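You operate a simulated robot arm through the tools that you are given. There is no shell and no other tool. Be economical: measure what you need, move in short steps, check, and stop when the job is done.

You run a simulated robot arm. Do the job below in one go: nothing can be reset, and whatever is moved stays where it is left.

Task
Take the tall glass and put it in the pink bowl.

Only the result counts: the job must be done as asked and must still hold three seconds after the hand-in. Knocking over, shifting, dropping, spilling or breaking anything else fails it.

Robot
A 7-joint arm with a two-finger parallel gripper, fixed in place. Base frame: the origin is at the foot of the arm, x ahead of it, y to its left, z up. Units: m, rad, N and s.
Its first joint turns from -2.897 to 2.897 rad. Payload 4.4 kg.
Tool frame: the origin (TCP) lies between the finger pads and is the grasp point; the fingertips stand 0.023 m ahead of it; z points along the fingers, y is the line along which they close. The gripper opens to 0.094 m. The fingers are 0.038 m wide and 0.01 m thick; the gripper's body (0.054 by 0.096 m) begins 0.039 m behind the TCP.
Orientation is that of the tool frame in the base frame, as a unit quaternion [w, x, y, z]. With the fingers straight down and closing along the base's y, the tool's x points along the base's -x, its y along +y and its z along -z.

Tools
- The arm moves only by the tool move_arm. Its arguments are lists of equal length, an entry for each row: "delta_pos": the shift along the tool's x, y, z in m, a list of three; "spin": the turn about the tool's z in rad. In form: {"delta_pos": [[tx, ty, tz], ...], "spin": [spin, ...]}. A call has 1 to 8 rows; each row shifts and turns the commanded pose from where the row before left it, along the tool's axes as they then stand. "jaw" is the gripper command, from -1 (shut) to 1 (fully open), values between in proportion, set as the call begins (left out, the last holds). Each row takes 0.2 s and may step no farther than 0.05 m and 0.15 rad from the row before; otherwise, or with a gripper value out of range, the whole call is refused. A pose out of reach is approached as far as the arm can. The call stops where the force on the tool passes 40 N (or 10 N more than at its start, if that is more) or the arm is blocked; 0.2 s more then pass. The fingers move at their own pace (about 0.072 m/s each) and stop on an object; they squeeze with about 44 N. The grip force told is the motor's: it shows also when the fingers shut on nothing. Time passes only in rows, and 0.2 s behind the last, so rows that do not move let the fingers close. The reply holds the time, the measured pose of the TCP, the force on the tool along the base axes, the opening and the grip force, in the units named above and with some noise, and new pictures: "views" is both (left out), scene, wrist or none.
- Cameras (640 x 400 px; columns grow to the right, rows downward): "scene" is fixed at [0.0514, 0.4998, 1.366]; the picture's right is [-0.21, -0.98, 0.00], its down [-0.44, 0.09, -0.89] and it looks along [0.87, -0.19, -0.45] (base axes); focal length 362 px, centre (320, 200). "wrist" rides on the gripper at [-0.039, 0, -0.044] in the tool frame; the picture's right is [0.00, -1.00, 0.00], its down [0.97, 0.00, -0.24] and it looks along [0.24, 0.00, 0.97] (tool axes); focal length 218 px, centre (320, 200). There is no depth. A picture from a camera that has moved, and an enlarged one, comes with that camera's place and axes in the base frame and with its lens.
- zoom(camera, box): a new picture of the part [left, top, right, bottom] of that camera's present view, enlarged. No time passes.
- close_job(): hands the job in; it is judged then, once.

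Work in short steps. Places have to be worked out from the pictures, the camera data and where the tool is seen: move nearer, look again, correct. Check each grasp and each placing, and mend what went wrong. You have 90 turns and 170 pictures in all, those below and enlarged ones among them. Open the gripper and draw the arm clear of the work before you hand the job in, unless the task says otherwise; then end with one line.

The tools are called after "Request:" by a JSON object that holds its "fn" and its "kwargs". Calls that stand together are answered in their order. move_arm: Moves the arm, as the interface text tells. Its arguments: {"type":"object","properties":{"delta_pos":{"type":"array","items":{"type":"array","items":{"type":"number"}}},"spin":{"type":"array","items":{"type":"number"}},"jaw":{"type":"number"},"views":{"type":"string","enum":["both","scene","wrist","none"]}},"required":["delta_pos","spin"]} The other tools are called the same way: zoom (camera, box) takes an enlarged picture of a part of a camera's view; close_job () hands the job in.

At the start:

```text
time: 0.0
eef_pos: [0.7299, 0.0838, 1.1077]
tcp_rot: [-0.001, 0.0, 1.0, 0.0]
force: [-0.9, 0.4, -0.5]
finger_gap: 0.0942
grip_force: 0.1
```

scene: 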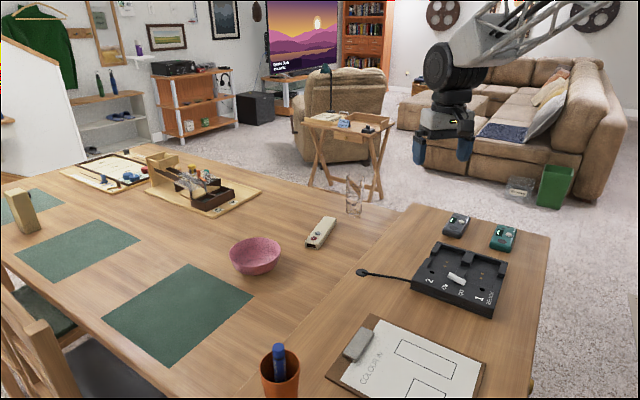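
wrist: 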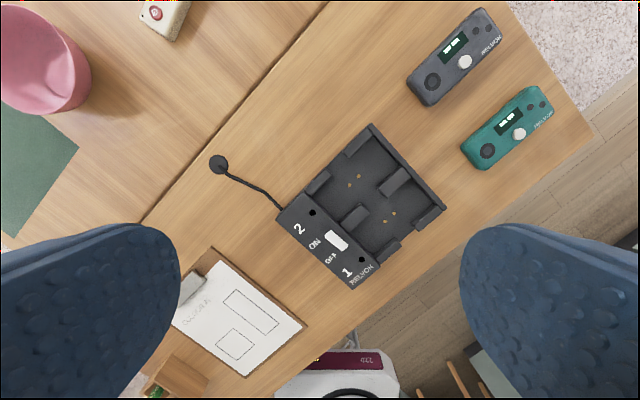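

I'll enlarge the scene picture around the glass and the bowl to locate them.

Request:
{"fn": "zoom", "kwargs": {"camera": "scene", "box": [300, 150, 420, 225]}}

Request:
{"fn": "zoom", "kwargs": {"camera": "scene", "box": [200, 210, 360, 310]}}

```text
5.33 times, centred on (360, 188) of scene
camera zoom: at [0.0514, 0.4998, 1.366], right [-0.21, -0.98, 0.0], down [-0.44, 0.09, -0.89], along [0.87, -0.19, -0.45], focal length 1932 px, centre (107, 267)
```

zoom: 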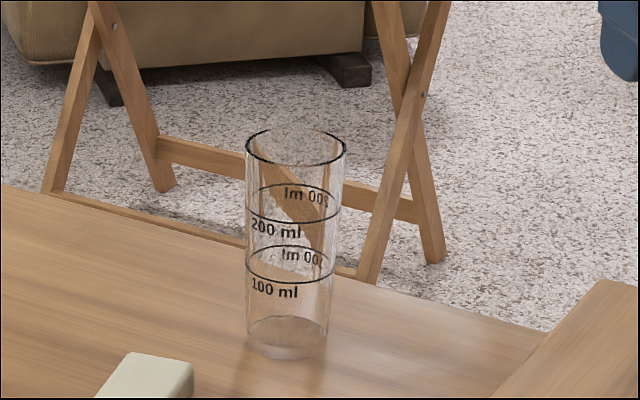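

```text
4.00 times, centred on (280, 260) of scene
camera zoom: at [0.0514, 0.4998, 1.366], right [-0.21, -0.98, 0.0], down [-0.44, 0.09, -0.89], along [0.87, -0.19, -0.45], focal length 1449 px, centre (480, -40)
```

zoom: 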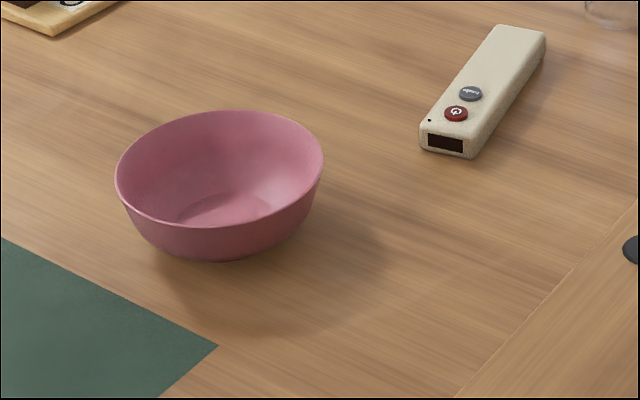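

The glass appears to stand near (1.11, 0.15) and the bowl near (0.89, 0.50), so the glass may be at the edge of reach. I'll move at height toward it, look from the wrist camera, and see how far the arm goes.

Request:
{"fn": "move_arm", "kwargs": {"delta_pos": [[-0.04, 0.01, 0], [-0.04, 0.01, 0], [-0.04, 0.01, 0], [-0.04, 0.01, 0], [-0.04, 0.01, 0]], "spin": [0, 0, 0, 0, 0], "jaw": 1}}

```text
time: 1.2
eef_pos: [0.9305, 0.134, 1.1088]
tcp_rot: [0.001, 0.0, 1.0, 0.0]
force: [0.5, 0.2, -0.1]
finger_gap: 0.0939
grip_force: 0.1
camera wrist: at [0.9688, 0.1353, 1.1539], right [0.0, -1.0, 0.0], down [-0.97, 0.0, 0.24], along [-0.24, 0.0, -0.97], focal length 218 px, centre (320, 200)
```

scene: 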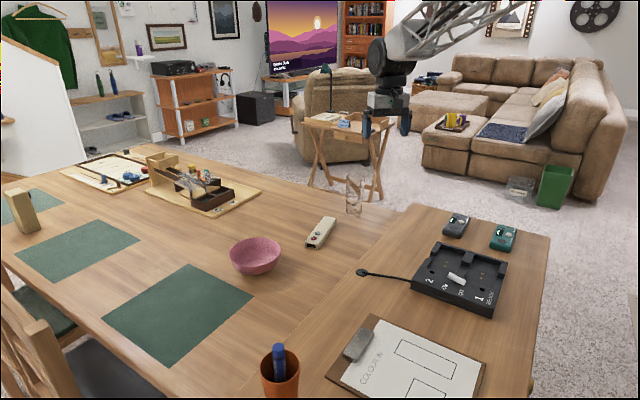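
wrist: 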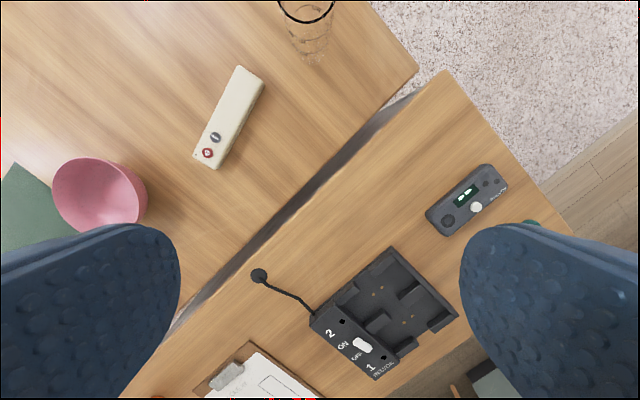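

The wrist picture puts the glass base at about (1.117, 0.152), confirming the scene estimate. I'll go on forward at this height to see whether the arm reaches.

Request:
{"fn": "move_arm", "kwargs": {"delta_pos": [[-0.04, 0.004, 0], [-0.04, 0.004, 0], [-0.03, 0.004, 0]], "spin": [0, 0, 0]}}

```text
time: 2.0
eef_pos: [1.0399, 0.148, 1.108]
tcp_rot: [0.0, 0.0, 1.0, 0.0]
force: [-0.1, 0.5, -0.1]
finger_gap: 0.0941
grip_force: 0.0
camera wrist: at [1.0782, 0.1487, 1.1542], right [0.0, -1.0, 0.0], down [-0.97, 0.0, 0.24], along [-0.24, 0.0, -0.97], focal length 218 px, centre (320, 200)
```

scene: 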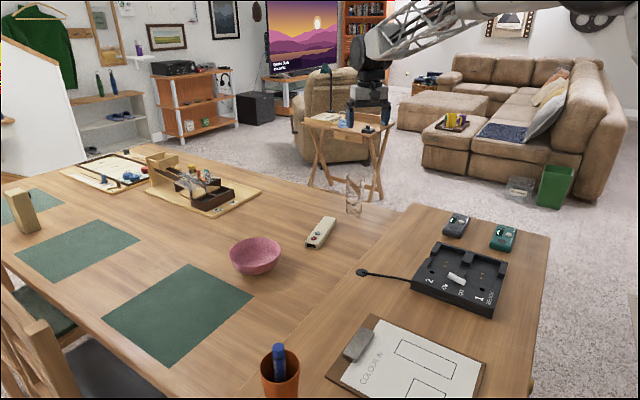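
wrist: 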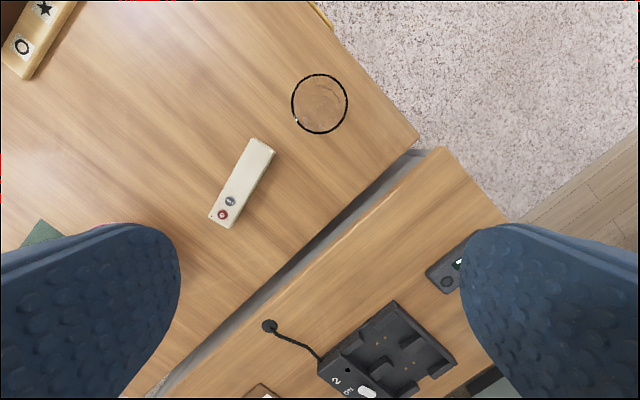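

The arm still reaches. The rim centre is at about (1.123, 0.148), the diameter is about 0.064 and the top is near z = 0.885. I'll centre above it and start down.

Request:
{"fn": "move_arm", "kwargs": {"delta_pos": [[-0.042, 0, 0], [-0.041, 0, 0], [0, 0, 0.04], [0, 0, 0.04], [0, 0, 0.03]], "spin": [0, 0, 0, 0, 0]}}

```text
time: 3.2
eef_pos: [1.1225, 0.1478, 0.9998]
tcp_rot: [0.002, 0.0, 1.0, -0.001]
force: [-0.3, 0.0, 0.1]
finger_gap: 0.0939
grip_force: 0.1
camera wrist: at [1.1617, 0.1484, 1.0442], right [0.0, -1.0, 0.0], down [-0.97, 0.0, 0.24], along [-0.24, 0.0, -0.97], focal length 218 px, centre (320, 200)
```

scene: 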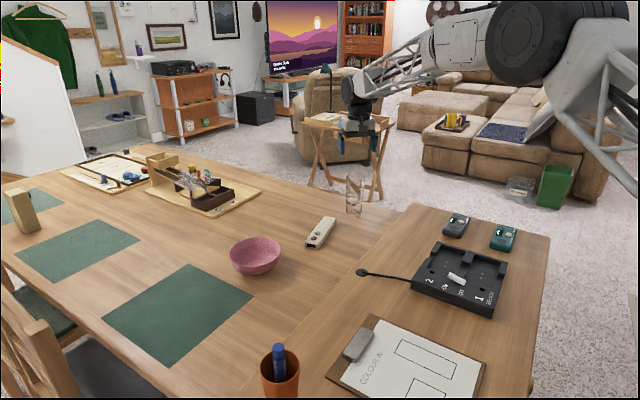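
wrist: 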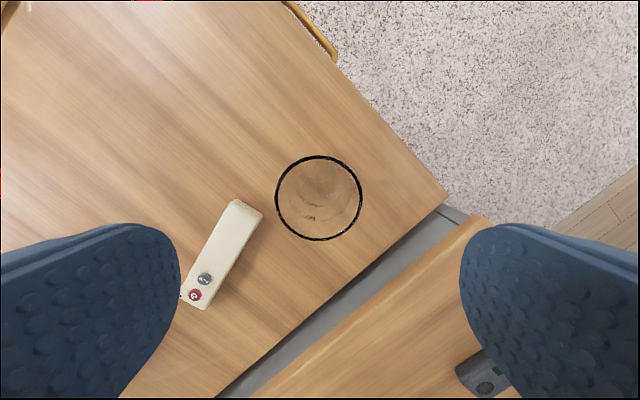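

The view confirms the rim centre at about (1.124, 0.149), with the fingers well aligned and clear of the remote. I'll descend to z ≈ 0.92 and check.

Request:
{"fn": "move_arm", "kwargs": {"delta_pos": [[-0.001, 0.001, 0.03], [0, 0, 0.03], [0, 0, 0.02]], "spin": [0, 0, 0]}}

Request:
{"fn": "zoom", "kwargs": {"camera": "scene", "box": [300, 130, 420, 225]}}

```text
time: 4.0
eef_pos: [1.1235, 0.1482, 0.9189]
tcp_rot: [0.0, 0.0, 1.0, 0.0]
force: [0.4, 0.1, 0.4]
finger_gap: 0.0939
grip_force: 0.1
camera wrist: at [1.1629, 0.1488, 0.9641], right [0.0, -1.0, 0.0], down [-0.97, 0.0, 0.24], along [-0.24, 0.0, -0.97], focal length 218 px, centre (320, 200)
```

scene: 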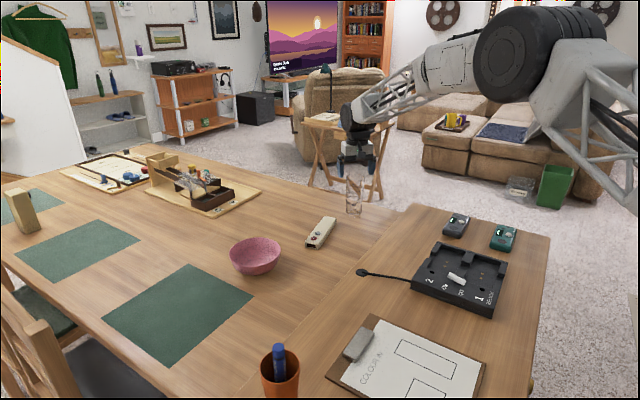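
wrist: 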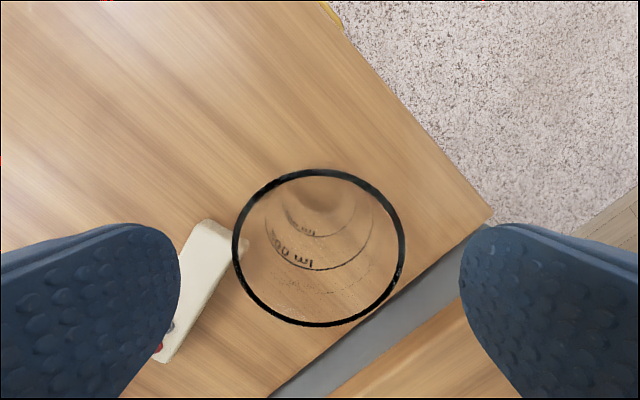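

```text
4.21 times, centred on (360, 178) of scene
camera zoom: at [0.0514, 0.4998, 1.366], right [-0.21, -0.98, 0.0], down [-0.44, 0.09, -0.89], along [0.87, -0.19, -0.45], focal length 1525 px, centre (152, 295)
```

zoom: 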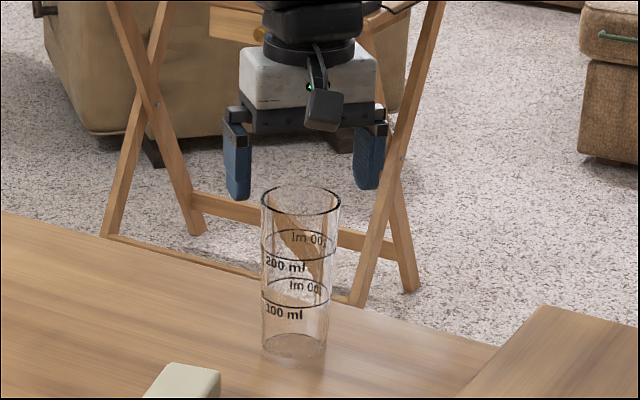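

The glass is centred between the fingers and its rim is at z ≈ 0.885. I'll go down to TCP z ≈ 0.862, which leaves the palm about 0.016 above the rim.

Request:
{"fn": "move_arm", "kwargs": {"delta_pos": [[0, 0, 0.03], [0, 0, 0.027]], "spin": [0, 0]}}

Request:
{"fn": "zoom", "kwargs": {"camera": "scene", "box": [300, 130, 420, 225]}}

```text
time: 4.6
eef_pos: [1.1233, 0.1471, 0.8611]
tcp_rot: [0.002, 0.0, 1.0, 0.0]
force: [-0.1, -0.1, 1.1]
finger_gap: 0.0939
grip_force: 0.2
camera wrist: at [1.162, 0.1471, 0.9063], right [0.0, -1.0, 0.0], down [-0.97, 0.0, 0.24], along [-0.24, 0.0, -0.97], focal length 218 px, centre (320, 200)
```

scene: 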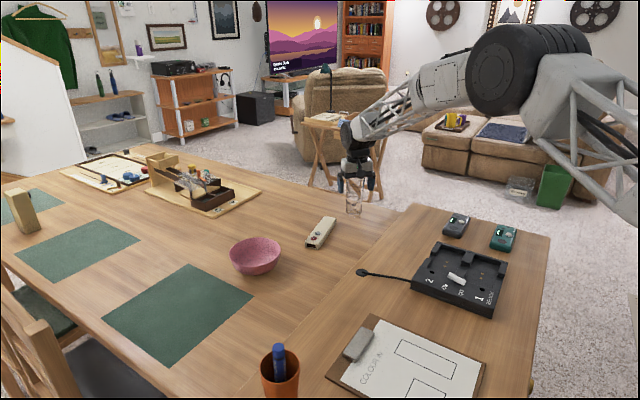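
wrist: 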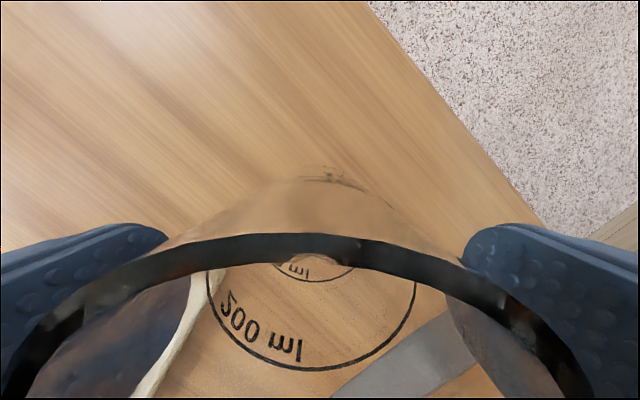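

```text
4.21 times, centred on (360, 178) of scene
camera zoom: at [0.0514, 0.4998, 1.366], right [-0.21, -0.98, 0.0], down [-0.44, 0.09, -0.89], along [0.87, -0.19, -0.45], focal length 1525 px, centre (152, 295)
```

zoom: 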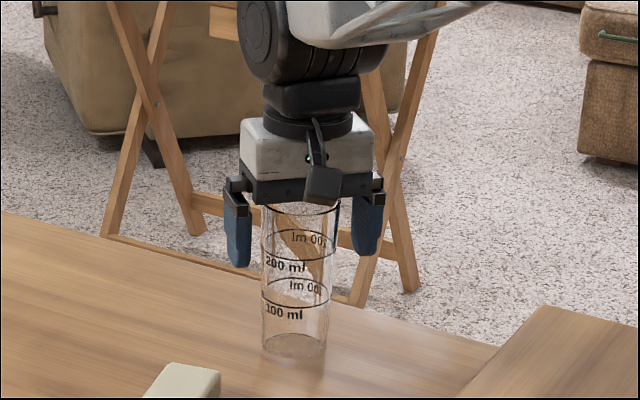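

The pads straddle the upper glass. I'll close the fingers with the arm held still.

Request:
{"fn": "move_arm", "kwargs": {"delta_pos": [[0, 0, 0], [0, 0, 0], [0, 0, 0]], "spin": [0, 0, 0], "jaw": -1}}

```text
time: 5.4
eef_pos: [1.1226, 0.1457, 0.861]
tcp_rot: [0.0, 0.001, 1.0, 0.001]
force: [0.1, -0.5, 0.4]
finger_gap: 0.0653
grip_force: 44.0
camera wrist: at [1.1617, 0.1471, 0.9053], right [0.0, -1.0, 0.0], down [-0.97, 0.0, 0.24], along [-0.24, 0.0, -0.97], focal length 218 px, centre (320, 200)
```

scene: 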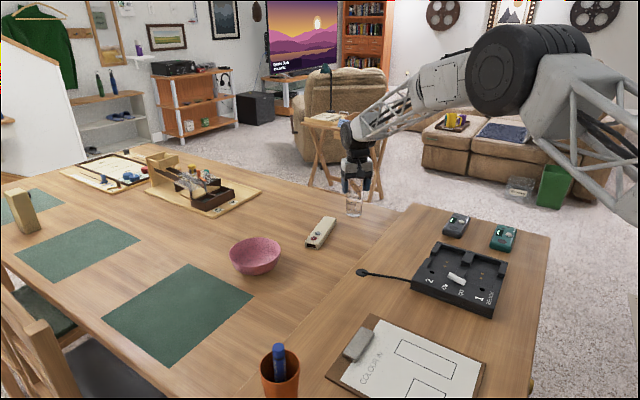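
wrist: 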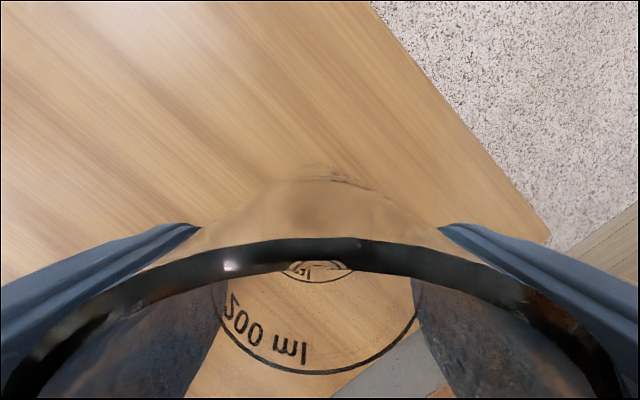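

The fingers stopped at 0.065 on the glass with 44 N. I'll lift slowly and check that it comes along.

Request:
{"fn": "move_arm", "kwargs": {"delta_pos": [[0, 0, -0.015], [0, 0, -0.025], [0, 0, -0.04], [0, 0, -0.04], [0, 0, -0.03], [0, 0, 0]], "spin": [0, 0, 0, 0, 0, 0]}}

Request:
{"fn": "zoom", "kwargs": {"camera": "scene", "box": [300, 110, 420, 225]}}

```text
time: 6.8
eef_pos: [1.1233, 0.1478, 1.0109]
tcp_rot: [0.0, 0.0, 1.0, 0.0]
force: [-0.3, 0.2, -2.3]
finger_gap: 0.0654
grip_force: 44.1
camera wrist: at [1.1606, 0.1483, 1.0555], right [0.0, -1.0, 0.0], down [-0.97, 0.0, 0.24], along [-0.24, 0.0, -0.97], focal length 218 px, centre (320, 200)
```

scene: 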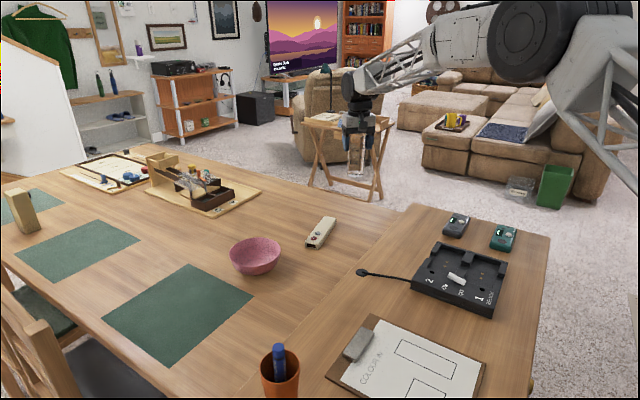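
wrist: 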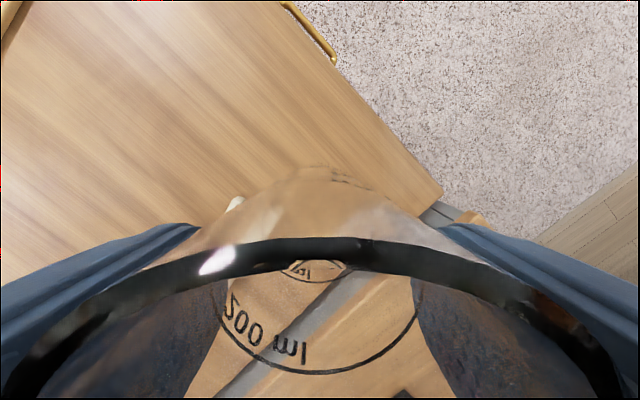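

```text
3.48 times, centred on (360, 168) of scene
camera zoom: at [0.0514, 0.4998, 1.366], right [-0.21, -0.98, 0.0], down [-0.44, 0.09, -0.89], along [0.87, -0.19, -0.45], focal length 1260 px, centre (181, 313)
```

zoom: 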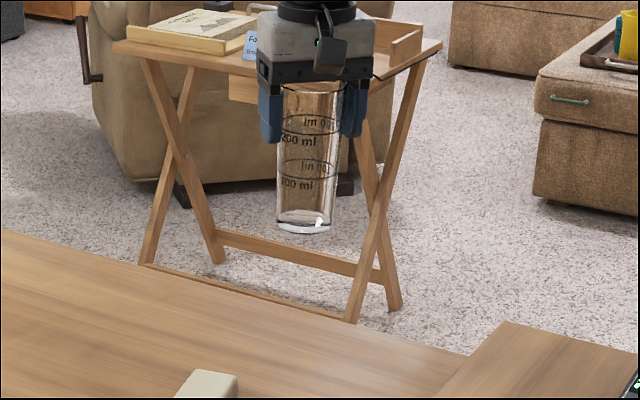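

The glass is lifted and held firmly. I'll carry it at this height toward a spot just short of the bowl, about (0.77, 0.50), so the wrist camera can see the bowl ahead of the glass.

Request:
{"fn": "move_arm", "kwargs": {"delta_pos": [[0.02, 0.02, 0], [0.03, 0.03, 0], [0.03, 0.03, 0], [0.03, 0.03, 0], [0.03, 0.03, 0], [0.03, 0.03, 0], [0.03, 0.03, 0], [0.03, 0.03, 0]], "spin": [0, 0, 0, 0, 0, 0, 0, 0], "views": "none"}}

Request:
{"fn": "move_arm", "kwargs": {"delta_pos": [[0.03, 0.03, 0], [0.03, 0.03, 0], [0.03, 0.03, 0], [0.02, 0.02, 0], [0.018, 0.012, 0], [0, 0, 0]], "spin": [0, 0, 0, 0, 0, 0]}}

```text
time: 8.6
eef_pos: [0.8925, 0.3745, 1.0103]
tcp_rot: [0.0, 0.0, 1.0, 0.0]
force: [-0.7, -0.4, -3.1]
finger_gap: 0.0653
grip_force: 44.1
```

```text
time: 10.0
eef_pos: [0.7664, 0.4991, 1.0089]
tcp_rot: [0.0, 0.0, 1.0, 0.001]
force: [0.4, -0.2, -3.0]
finger_gap: 0.0652
grip_force: 43.8
camera wrist: at [0.8042, 0.5002, 1.0547], right [0.0, -1.0, 0.0], down [-0.97, 0.0, 0.24], along [-0.24, 0.0, -0.97], focal length 218 px, centre (320, 200)
```

scene: 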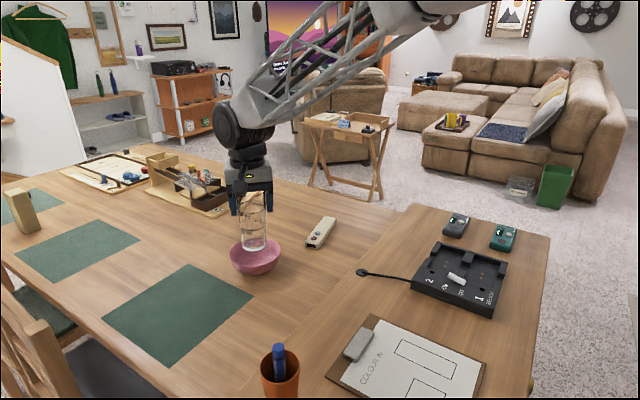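
wrist: 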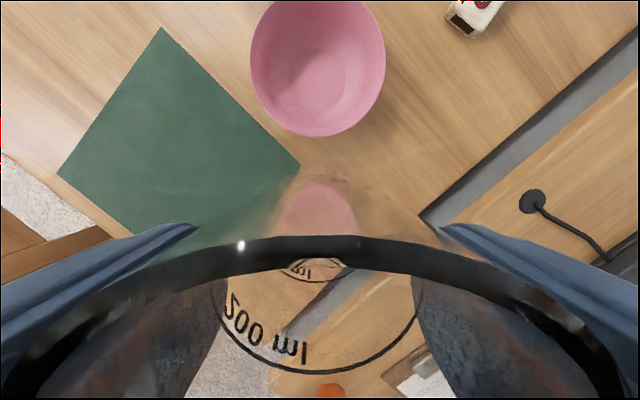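

The bowl is now ahead in the wrist view. I'll enlarge it to find the bowl's floor circle.

Request:
{"fn": "zoom", "kwargs": {"camera": "wrist", "box": [220, 0, 420, 150]}}

```text
2.67 times, centred on (320, 75) of wrist
camera zoom: at [0.8042, 0.5002, 1.0547], right [0.0, -1.0, 0.0], down [-0.97, 0.0, 0.24], along [-0.24, 0.0, -0.97], focal length 582 px, centre (320, 533)
```

zoom: 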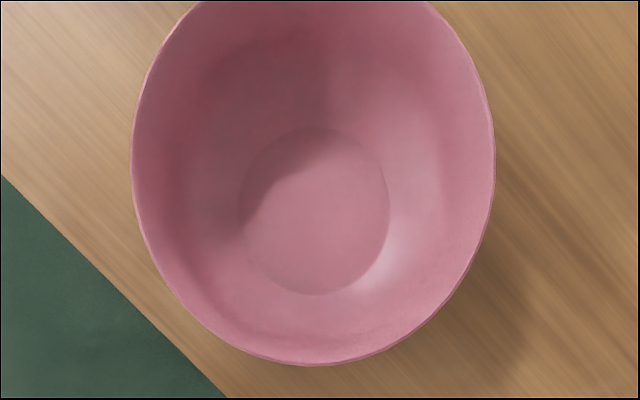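

The bowl's floor circle is centred at about (0.885, 0.502) and is about 0.07 wide, so the glass base fits flat. I'll move above it and lower part way.

Request:
{"fn": "move_arm", "kwargs": {"delta_pos": [[-0.03, 0.001, 0], [-0.03, 0.001, 0], [-0.03, 0.001, 0], [-0.029, 0, 0], [0, 0, 0.03], [0, 0, 0.02], [0, 0, 0]], "spin": [0, 0, 0, 0, 0, 0, 0]}}

Request:
{"fn": "zoom", "kwargs": {"camera": "scene", "box": [200, 170, 320, 280]}}

```text
time: 11.6
eef_pos: [0.8872, 0.5026, 0.9601]
tcp_rot: [0.0, 0.0, 1.0, 0.001]
force: [-0.1, 0.1, -2.8]
finger_gap: 0.0651
grip_force: 43.6
camera wrist: at [0.9254, 0.5037, 1.0052], right [0.0, -1.0, 0.0], down [-0.97, 0.0, 0.24], along [-0.24, 0.0, -0.97], focal length 218 px, centre (320, 200)
```

scene: 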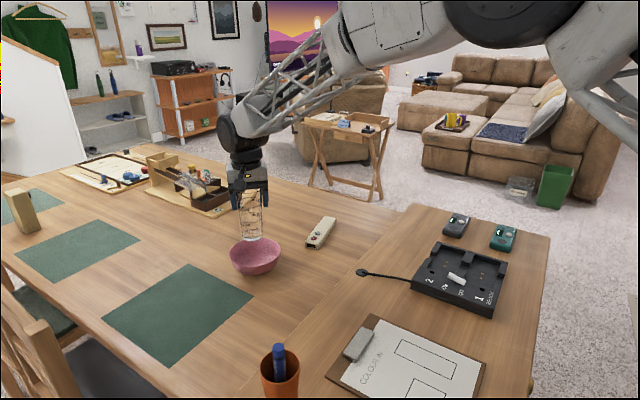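
wrist: 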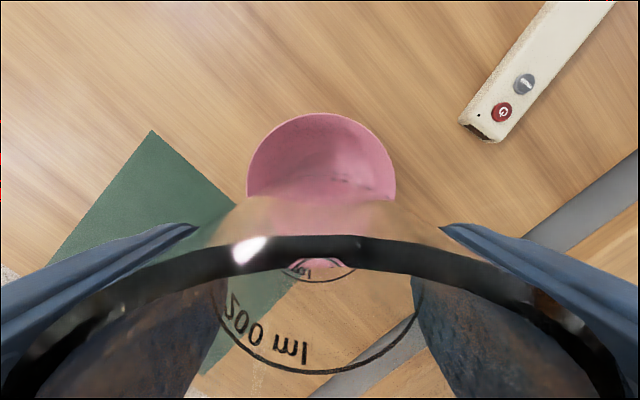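

```text
3.64 times, centred on (260, 225) of scene
camera zoom: at [0.0514, 0.4998, 1.366], right [-0.21, -0.98, 0.0], down [-0.44, 0.09, -0.89], along [0.87, -0.19, -0.45], focal length 1317 px, centre (538, 109)
```

zoom: 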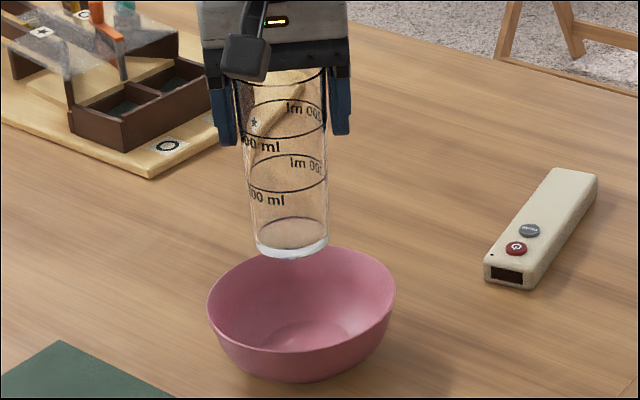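

The glass base seems within a few mm of the bowl's axis, which lies perhaps 2–3 mm toward −y. I'll correct slightly and lower further.

Request:
{"fn": "move_arm", "kwargs": {"delta_pos": [[0, -0.002, 0.02], [0, 0, 0.02], [0, 0, 0.02], [0, 0, 0.01], [0, 0, 0]], "spin": [0, 0, 0, 0, 0]}}

Request:
{"fn": "zoom", "kwargs": {"camera": "scene", "box": [210, 200, 300, 280]}}

```text
time: 12.8
eef_pos: [0.8844, 0.4994, 0.8895]
tcp_rot: [-0.001, 0.0, 1.0, 0.0]
force: [-0.1, 0.9, -2.5]
finger_gap: 0.0654
grip_force: 43.4
camera wrist: at [0.9234, 0.5005, 0.9357], right [0.0, -1.0, 0.0], down [-0.97, 0.0, 0.24], along [-0.24, 0.0, -0.97], focal length 218 px, centre (320, 200)
```

scene: 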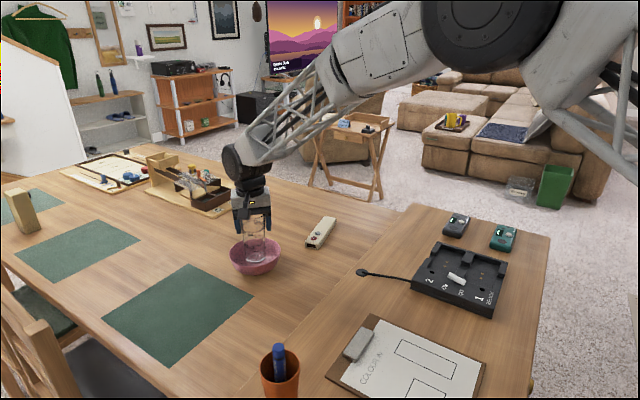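
wrist: 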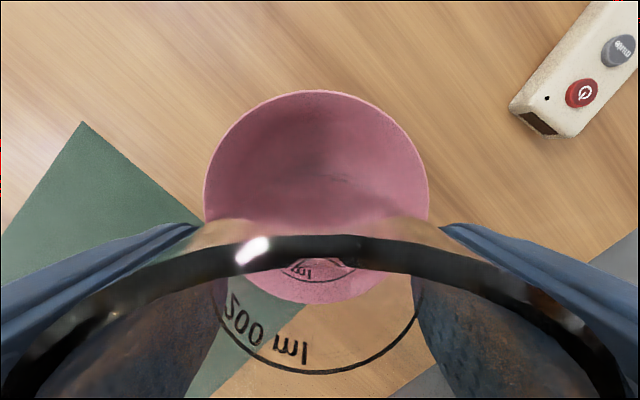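

```text
5.00 times, centred on (255, 240) of scene
camera zoom: at [0.0514, 0.4998, 1.366], right [-0.21, -0.98, 0.0], down [-0.44, 0.09, -0.89], along [0.87, -0.19, -0.45], focal length 1811 px, centre (645, 0)
```

zoom: 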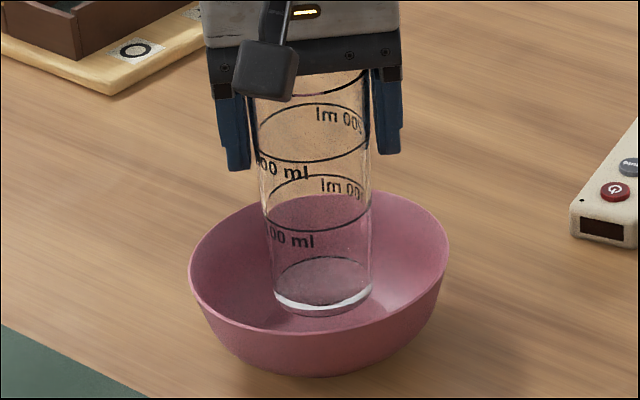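

The wrist view gives the bowl centre at about (0.8845, 0.502), so I'll shift +0.0025 in y. Then I'll lower in small steps, watching the force for contact with the floor.

Request:
{"fn": "move_arm", "kwargs": {"delta_pos": [[0, 0.0025, 0.005], [0, 0, 0.005], [0, 0, 0.004], [0, 0, 0]], "spin": [0, 0, 0, 0], "views": "none"}}

Request:
{"fn": "zoom", "kwargs": {"camera": "scene", "box": [210, 200, 300, 280]}}

```text
time: 13.8
eef_pos: [0.8845, 0.5024, 0.8757]
tcp_rot: [0.001, 0.001, 1.0, 0.001]
force: [0.0, 0.6, -2.5]
finger_gap: 0.0654
grip_force: 43.7
```

```text
5.00 times, centred on (255, 240) of scene
camera zoom: at [0.0514, 0.4998, 1.366], right [-0.21, -0.98, 0.0], down [-0.44, 0.09, -0.89], along [0.87, -0.19, -0.45], focal length 1811 px, centre (645, 0)
```

zoom: 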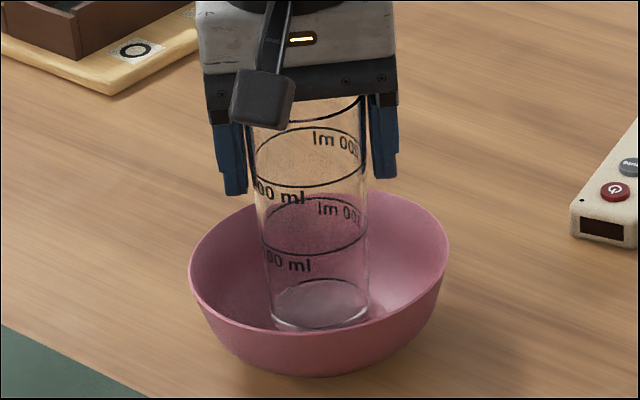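

No contact yet: the force is still −2.5 N from the load. I'll lower 2 mm at a time.

Request:
{"fn": "move_arm", "kwargs": {"delta_pos": [[0, 0, 0.002], [0, 0, 0.002], [0, 0, 0]], "spin": [0, 0, 0], "views": "none"}}

```text
time: 14.6
eef_pos: [0.8848, 0.5011, 0.8712]
tcp_rot: [0.001, 0.0, 1.0, 0.0]
force: [0.2, -0.3, -1.9]
finger_gap: 0.0651
grip_force: 44.1
```

Still hanging free, so I'll continue in small steps.

Request:
{"fn": "move_arm", "kwargs": {"delta_pos": [[0, 0, 0.002], [0, 0, 0]], "spin": [0, 0], "views": "none"}}

Request:
{"fn": "move_arm", "kwargs": {"delta_pos": [[0, 0, 0.001], [0, 0, 0]], "spin": [0, 0], "views": "wrist"}}

Request:
{"fn": "zoom", "kwargs": {"camera": "scene", "box": [210, 200, 300, 280]}}

```text
time: 15.2
eef_pos: [0.8857, 0.5037, 0.8696]
tcp_rot: [-0.001, -0.001, 1.0, 0.0]
force: [-1.0, -0.2, -1.4]
finger_gap: 0.0653
grip_force: 44.5
```

```text
time: 15.8
eef_pos: [0.8853, 0.5031, 0.8688]
tcp_rot: [0.0, -0.001, 1.0, 0.001]
force: [-0.3, 0.4, -2.4]
finger_gap: 0.0649
grip_force: 44.4
camera wrist: at [0.9233, 0.5035, 0.914], right [0.0, -1.0, 0.0], down [-0.97, 0.0, 0.24], along [-0.24, 0.0, -0.97], focal length 218 px, centre (320, 200)
```

wrist: 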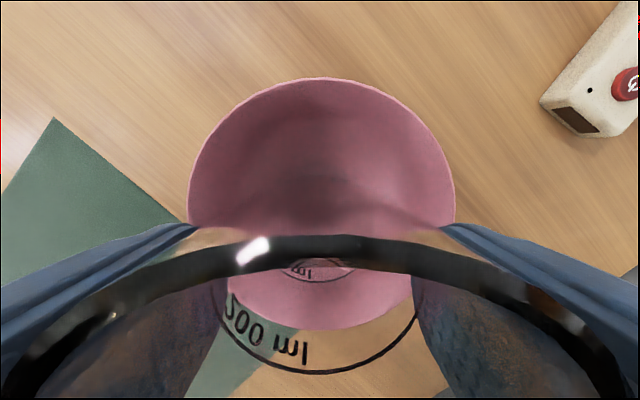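

```text
5.00 times, centred on (255, 240) of scene
camera zoom: at [0.0514, 0.4998, 1.366], right [-0.21, -0.98, 0.0], down [-0.44, 0.09, -0.89], along [0.87, -0.19, -0.45], focal length 1811 px, centre (645, 0)
```

zoom: 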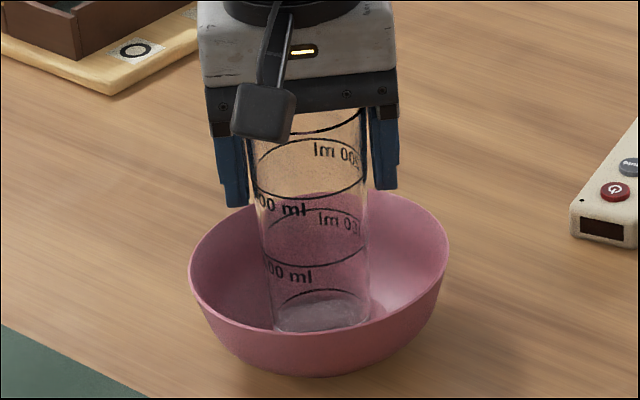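

Still no contact at z = 0.869, and the glass is centred. I'll keep lowering 1 mm per row.

Request:
{"fn": "move_arm", "kwargs": {"delta_pos": [[0, 0, 0.001], [0, 0, 0.001], [0, 0, 0]], "spin": [0, 0, 0], "views": "none"}}

Request:
{"fn": "move_arm", "kwargs": {"delta_pos": [[0, 0, 0.001], [0, 0, 0]], "spin": [0, 0], "views": "none"}}

```text
time: 16.6
eef_pos: [0.8845, 0.5033, 0.8676]
tcp_rot: [0.0, 0.0, 1.0, 0.0]
force: [0.0, -0.3, -1.7]
finger_gap: 0.0652
grip_force: 44.5
```

```text
time: 17.2
eef_pos: [0.8847, 0.5019, 0.8668]
tcp_rot: [0.001, 0.0, 1.0, -0.001]
force: [-0.9, -0.9, 3.1]
finger_gap: 0.0651
grip_force: 44.0
```

The force turned from −2 to +3 N, so the base is touching the bowl floor. I'll open the fingers gently, about 0.08 m wide, with the arm still.

Request:
{"fn": "move_arm", "kwargs": {"delta_pos": [[0, 0, 0], [0, 0, 0], [0, 0, 0]], "spin": [0, 0, 0], "jaw": 0.9}}

Request:
{"fn": "zoom", "kwargs": {"camera": "scene", "box": [210, 200, 300, 280]}}

```text
time: 18.0
eef_pos: [0.8846, 0.5035, 0.8666]
tcp_rot: [0.0, 0.0, 1.0, 0.0]
force: [0.3, 0.6, 0.9]
finger_gap: 0.0893
grip_force: 0.1
camera wrist: at [0.9231, 0.5033, 0.9116], right [0.0, -1.0, 0.0], down [-0.97, 0.0, 0.24], along [-0.24, 0.0, -0.97], focal length 218 px, centre (320, 200)
```

scene: 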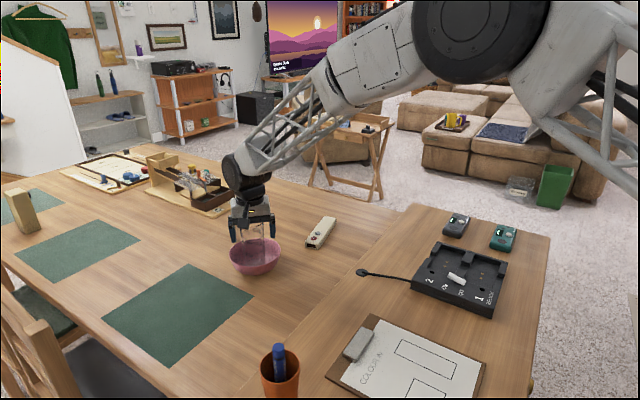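
wrist: 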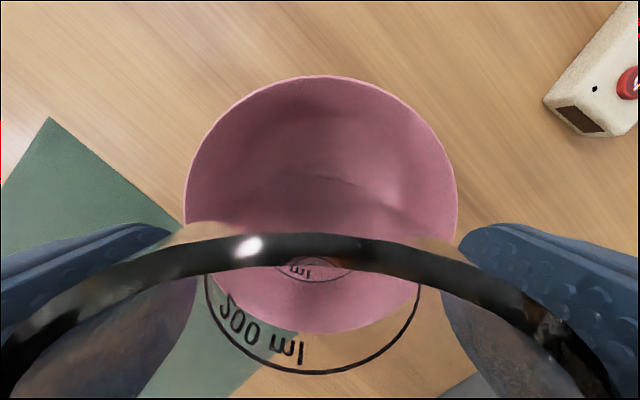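

```text
5.00 times, centred on (255, 240) of scene
camera zoom: at [0.0514, 0.4998, 1.366], right [-0.21, -0.98, 0.0], down [-0.44, 0.09, -0.89], along [0.87, -0.19, -0.45], focal length 1811 px, centre (645, 0)
```

zoom: 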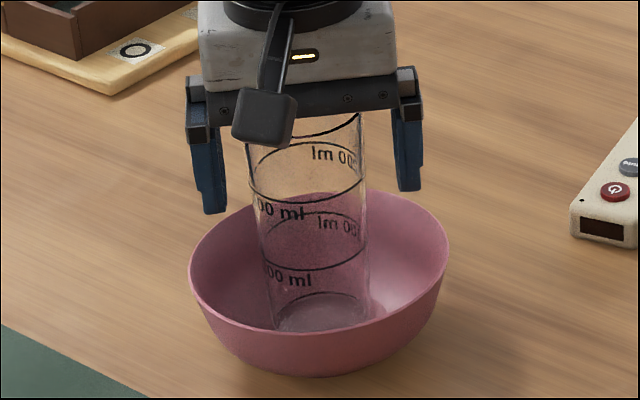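

The glass stands upright in the bowl, free of the fingers. I'll draw straight up and check.

Request:
{"fn": "move_arm", "kwargs": {"delta_pos": [[0, 0, -0.015], [0, 0, -0.03], [0, 0, -0.04], [0, 0, -0.04], [0, 0, -0.04], [0, 0, -0.04], [0.04, 0, 0], [0.04, 0, 0]], "spin": [0, 0, 0, 0, 0, 0, 0, 0], "jaw": 1}}

Request:
{"fn": "zoom", "kwargs": {"camera": "scene", "box": [210, 200, 300, 280]}}

```text
time: 19.8
eef_pos: [0.8034, 0.5021, 1.0673]
tcp_rot: [0.0, -0.001, 1.0, -0.002]
force: [0.2, -0.1, -0.4]
finger_gap: 0.0938
grip_force: 0.1
camera wrist: at [0.8429, 0.5023, 1.1129], right [0.0, -1.0, 0.0], down [-0.97, 0.0, 0.24], along [-0.24, 0.0, -0.97], focal length 218 px, centre (320, 200)
```

scene: 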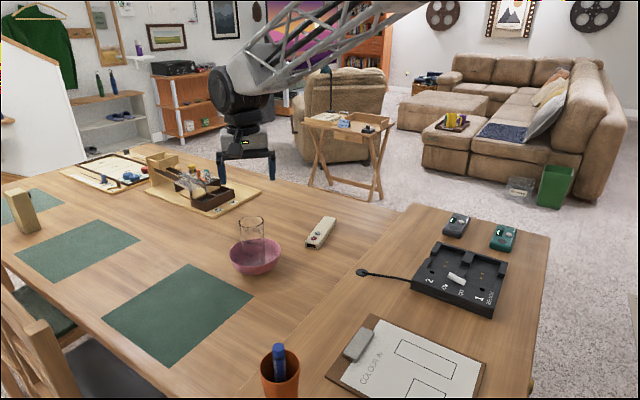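
wrist: 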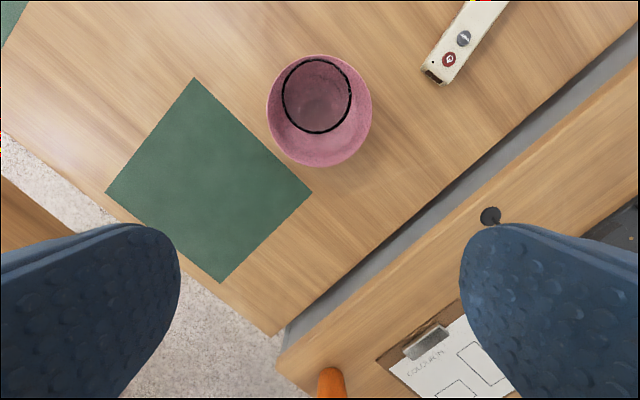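

```text
5.00 times, centred on (255, 240) of scene
camera zoom: at [0.0514, 0.4998, 1.366], right [-0.21, -0.98, 0.0], down [-0.44, 0.09, -0.89], along [0.87, -0.19, -0.45], focal length 1811 px, centre (645, 0)
```

zoom: 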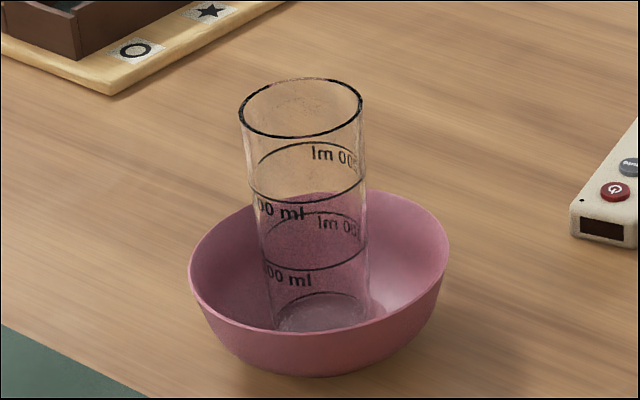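

The glass stands upright in the pink bowl, nothing else has moved, and the arm is clear with the gripper open. I'm handing in.

Request:
{"fn": "close_job", "kwargs": {}}

```text
The job is handed in.
```

The tall glass is standing upright in the pink bowl. Nothing else was moved, and the arm is clear with the gripper open.
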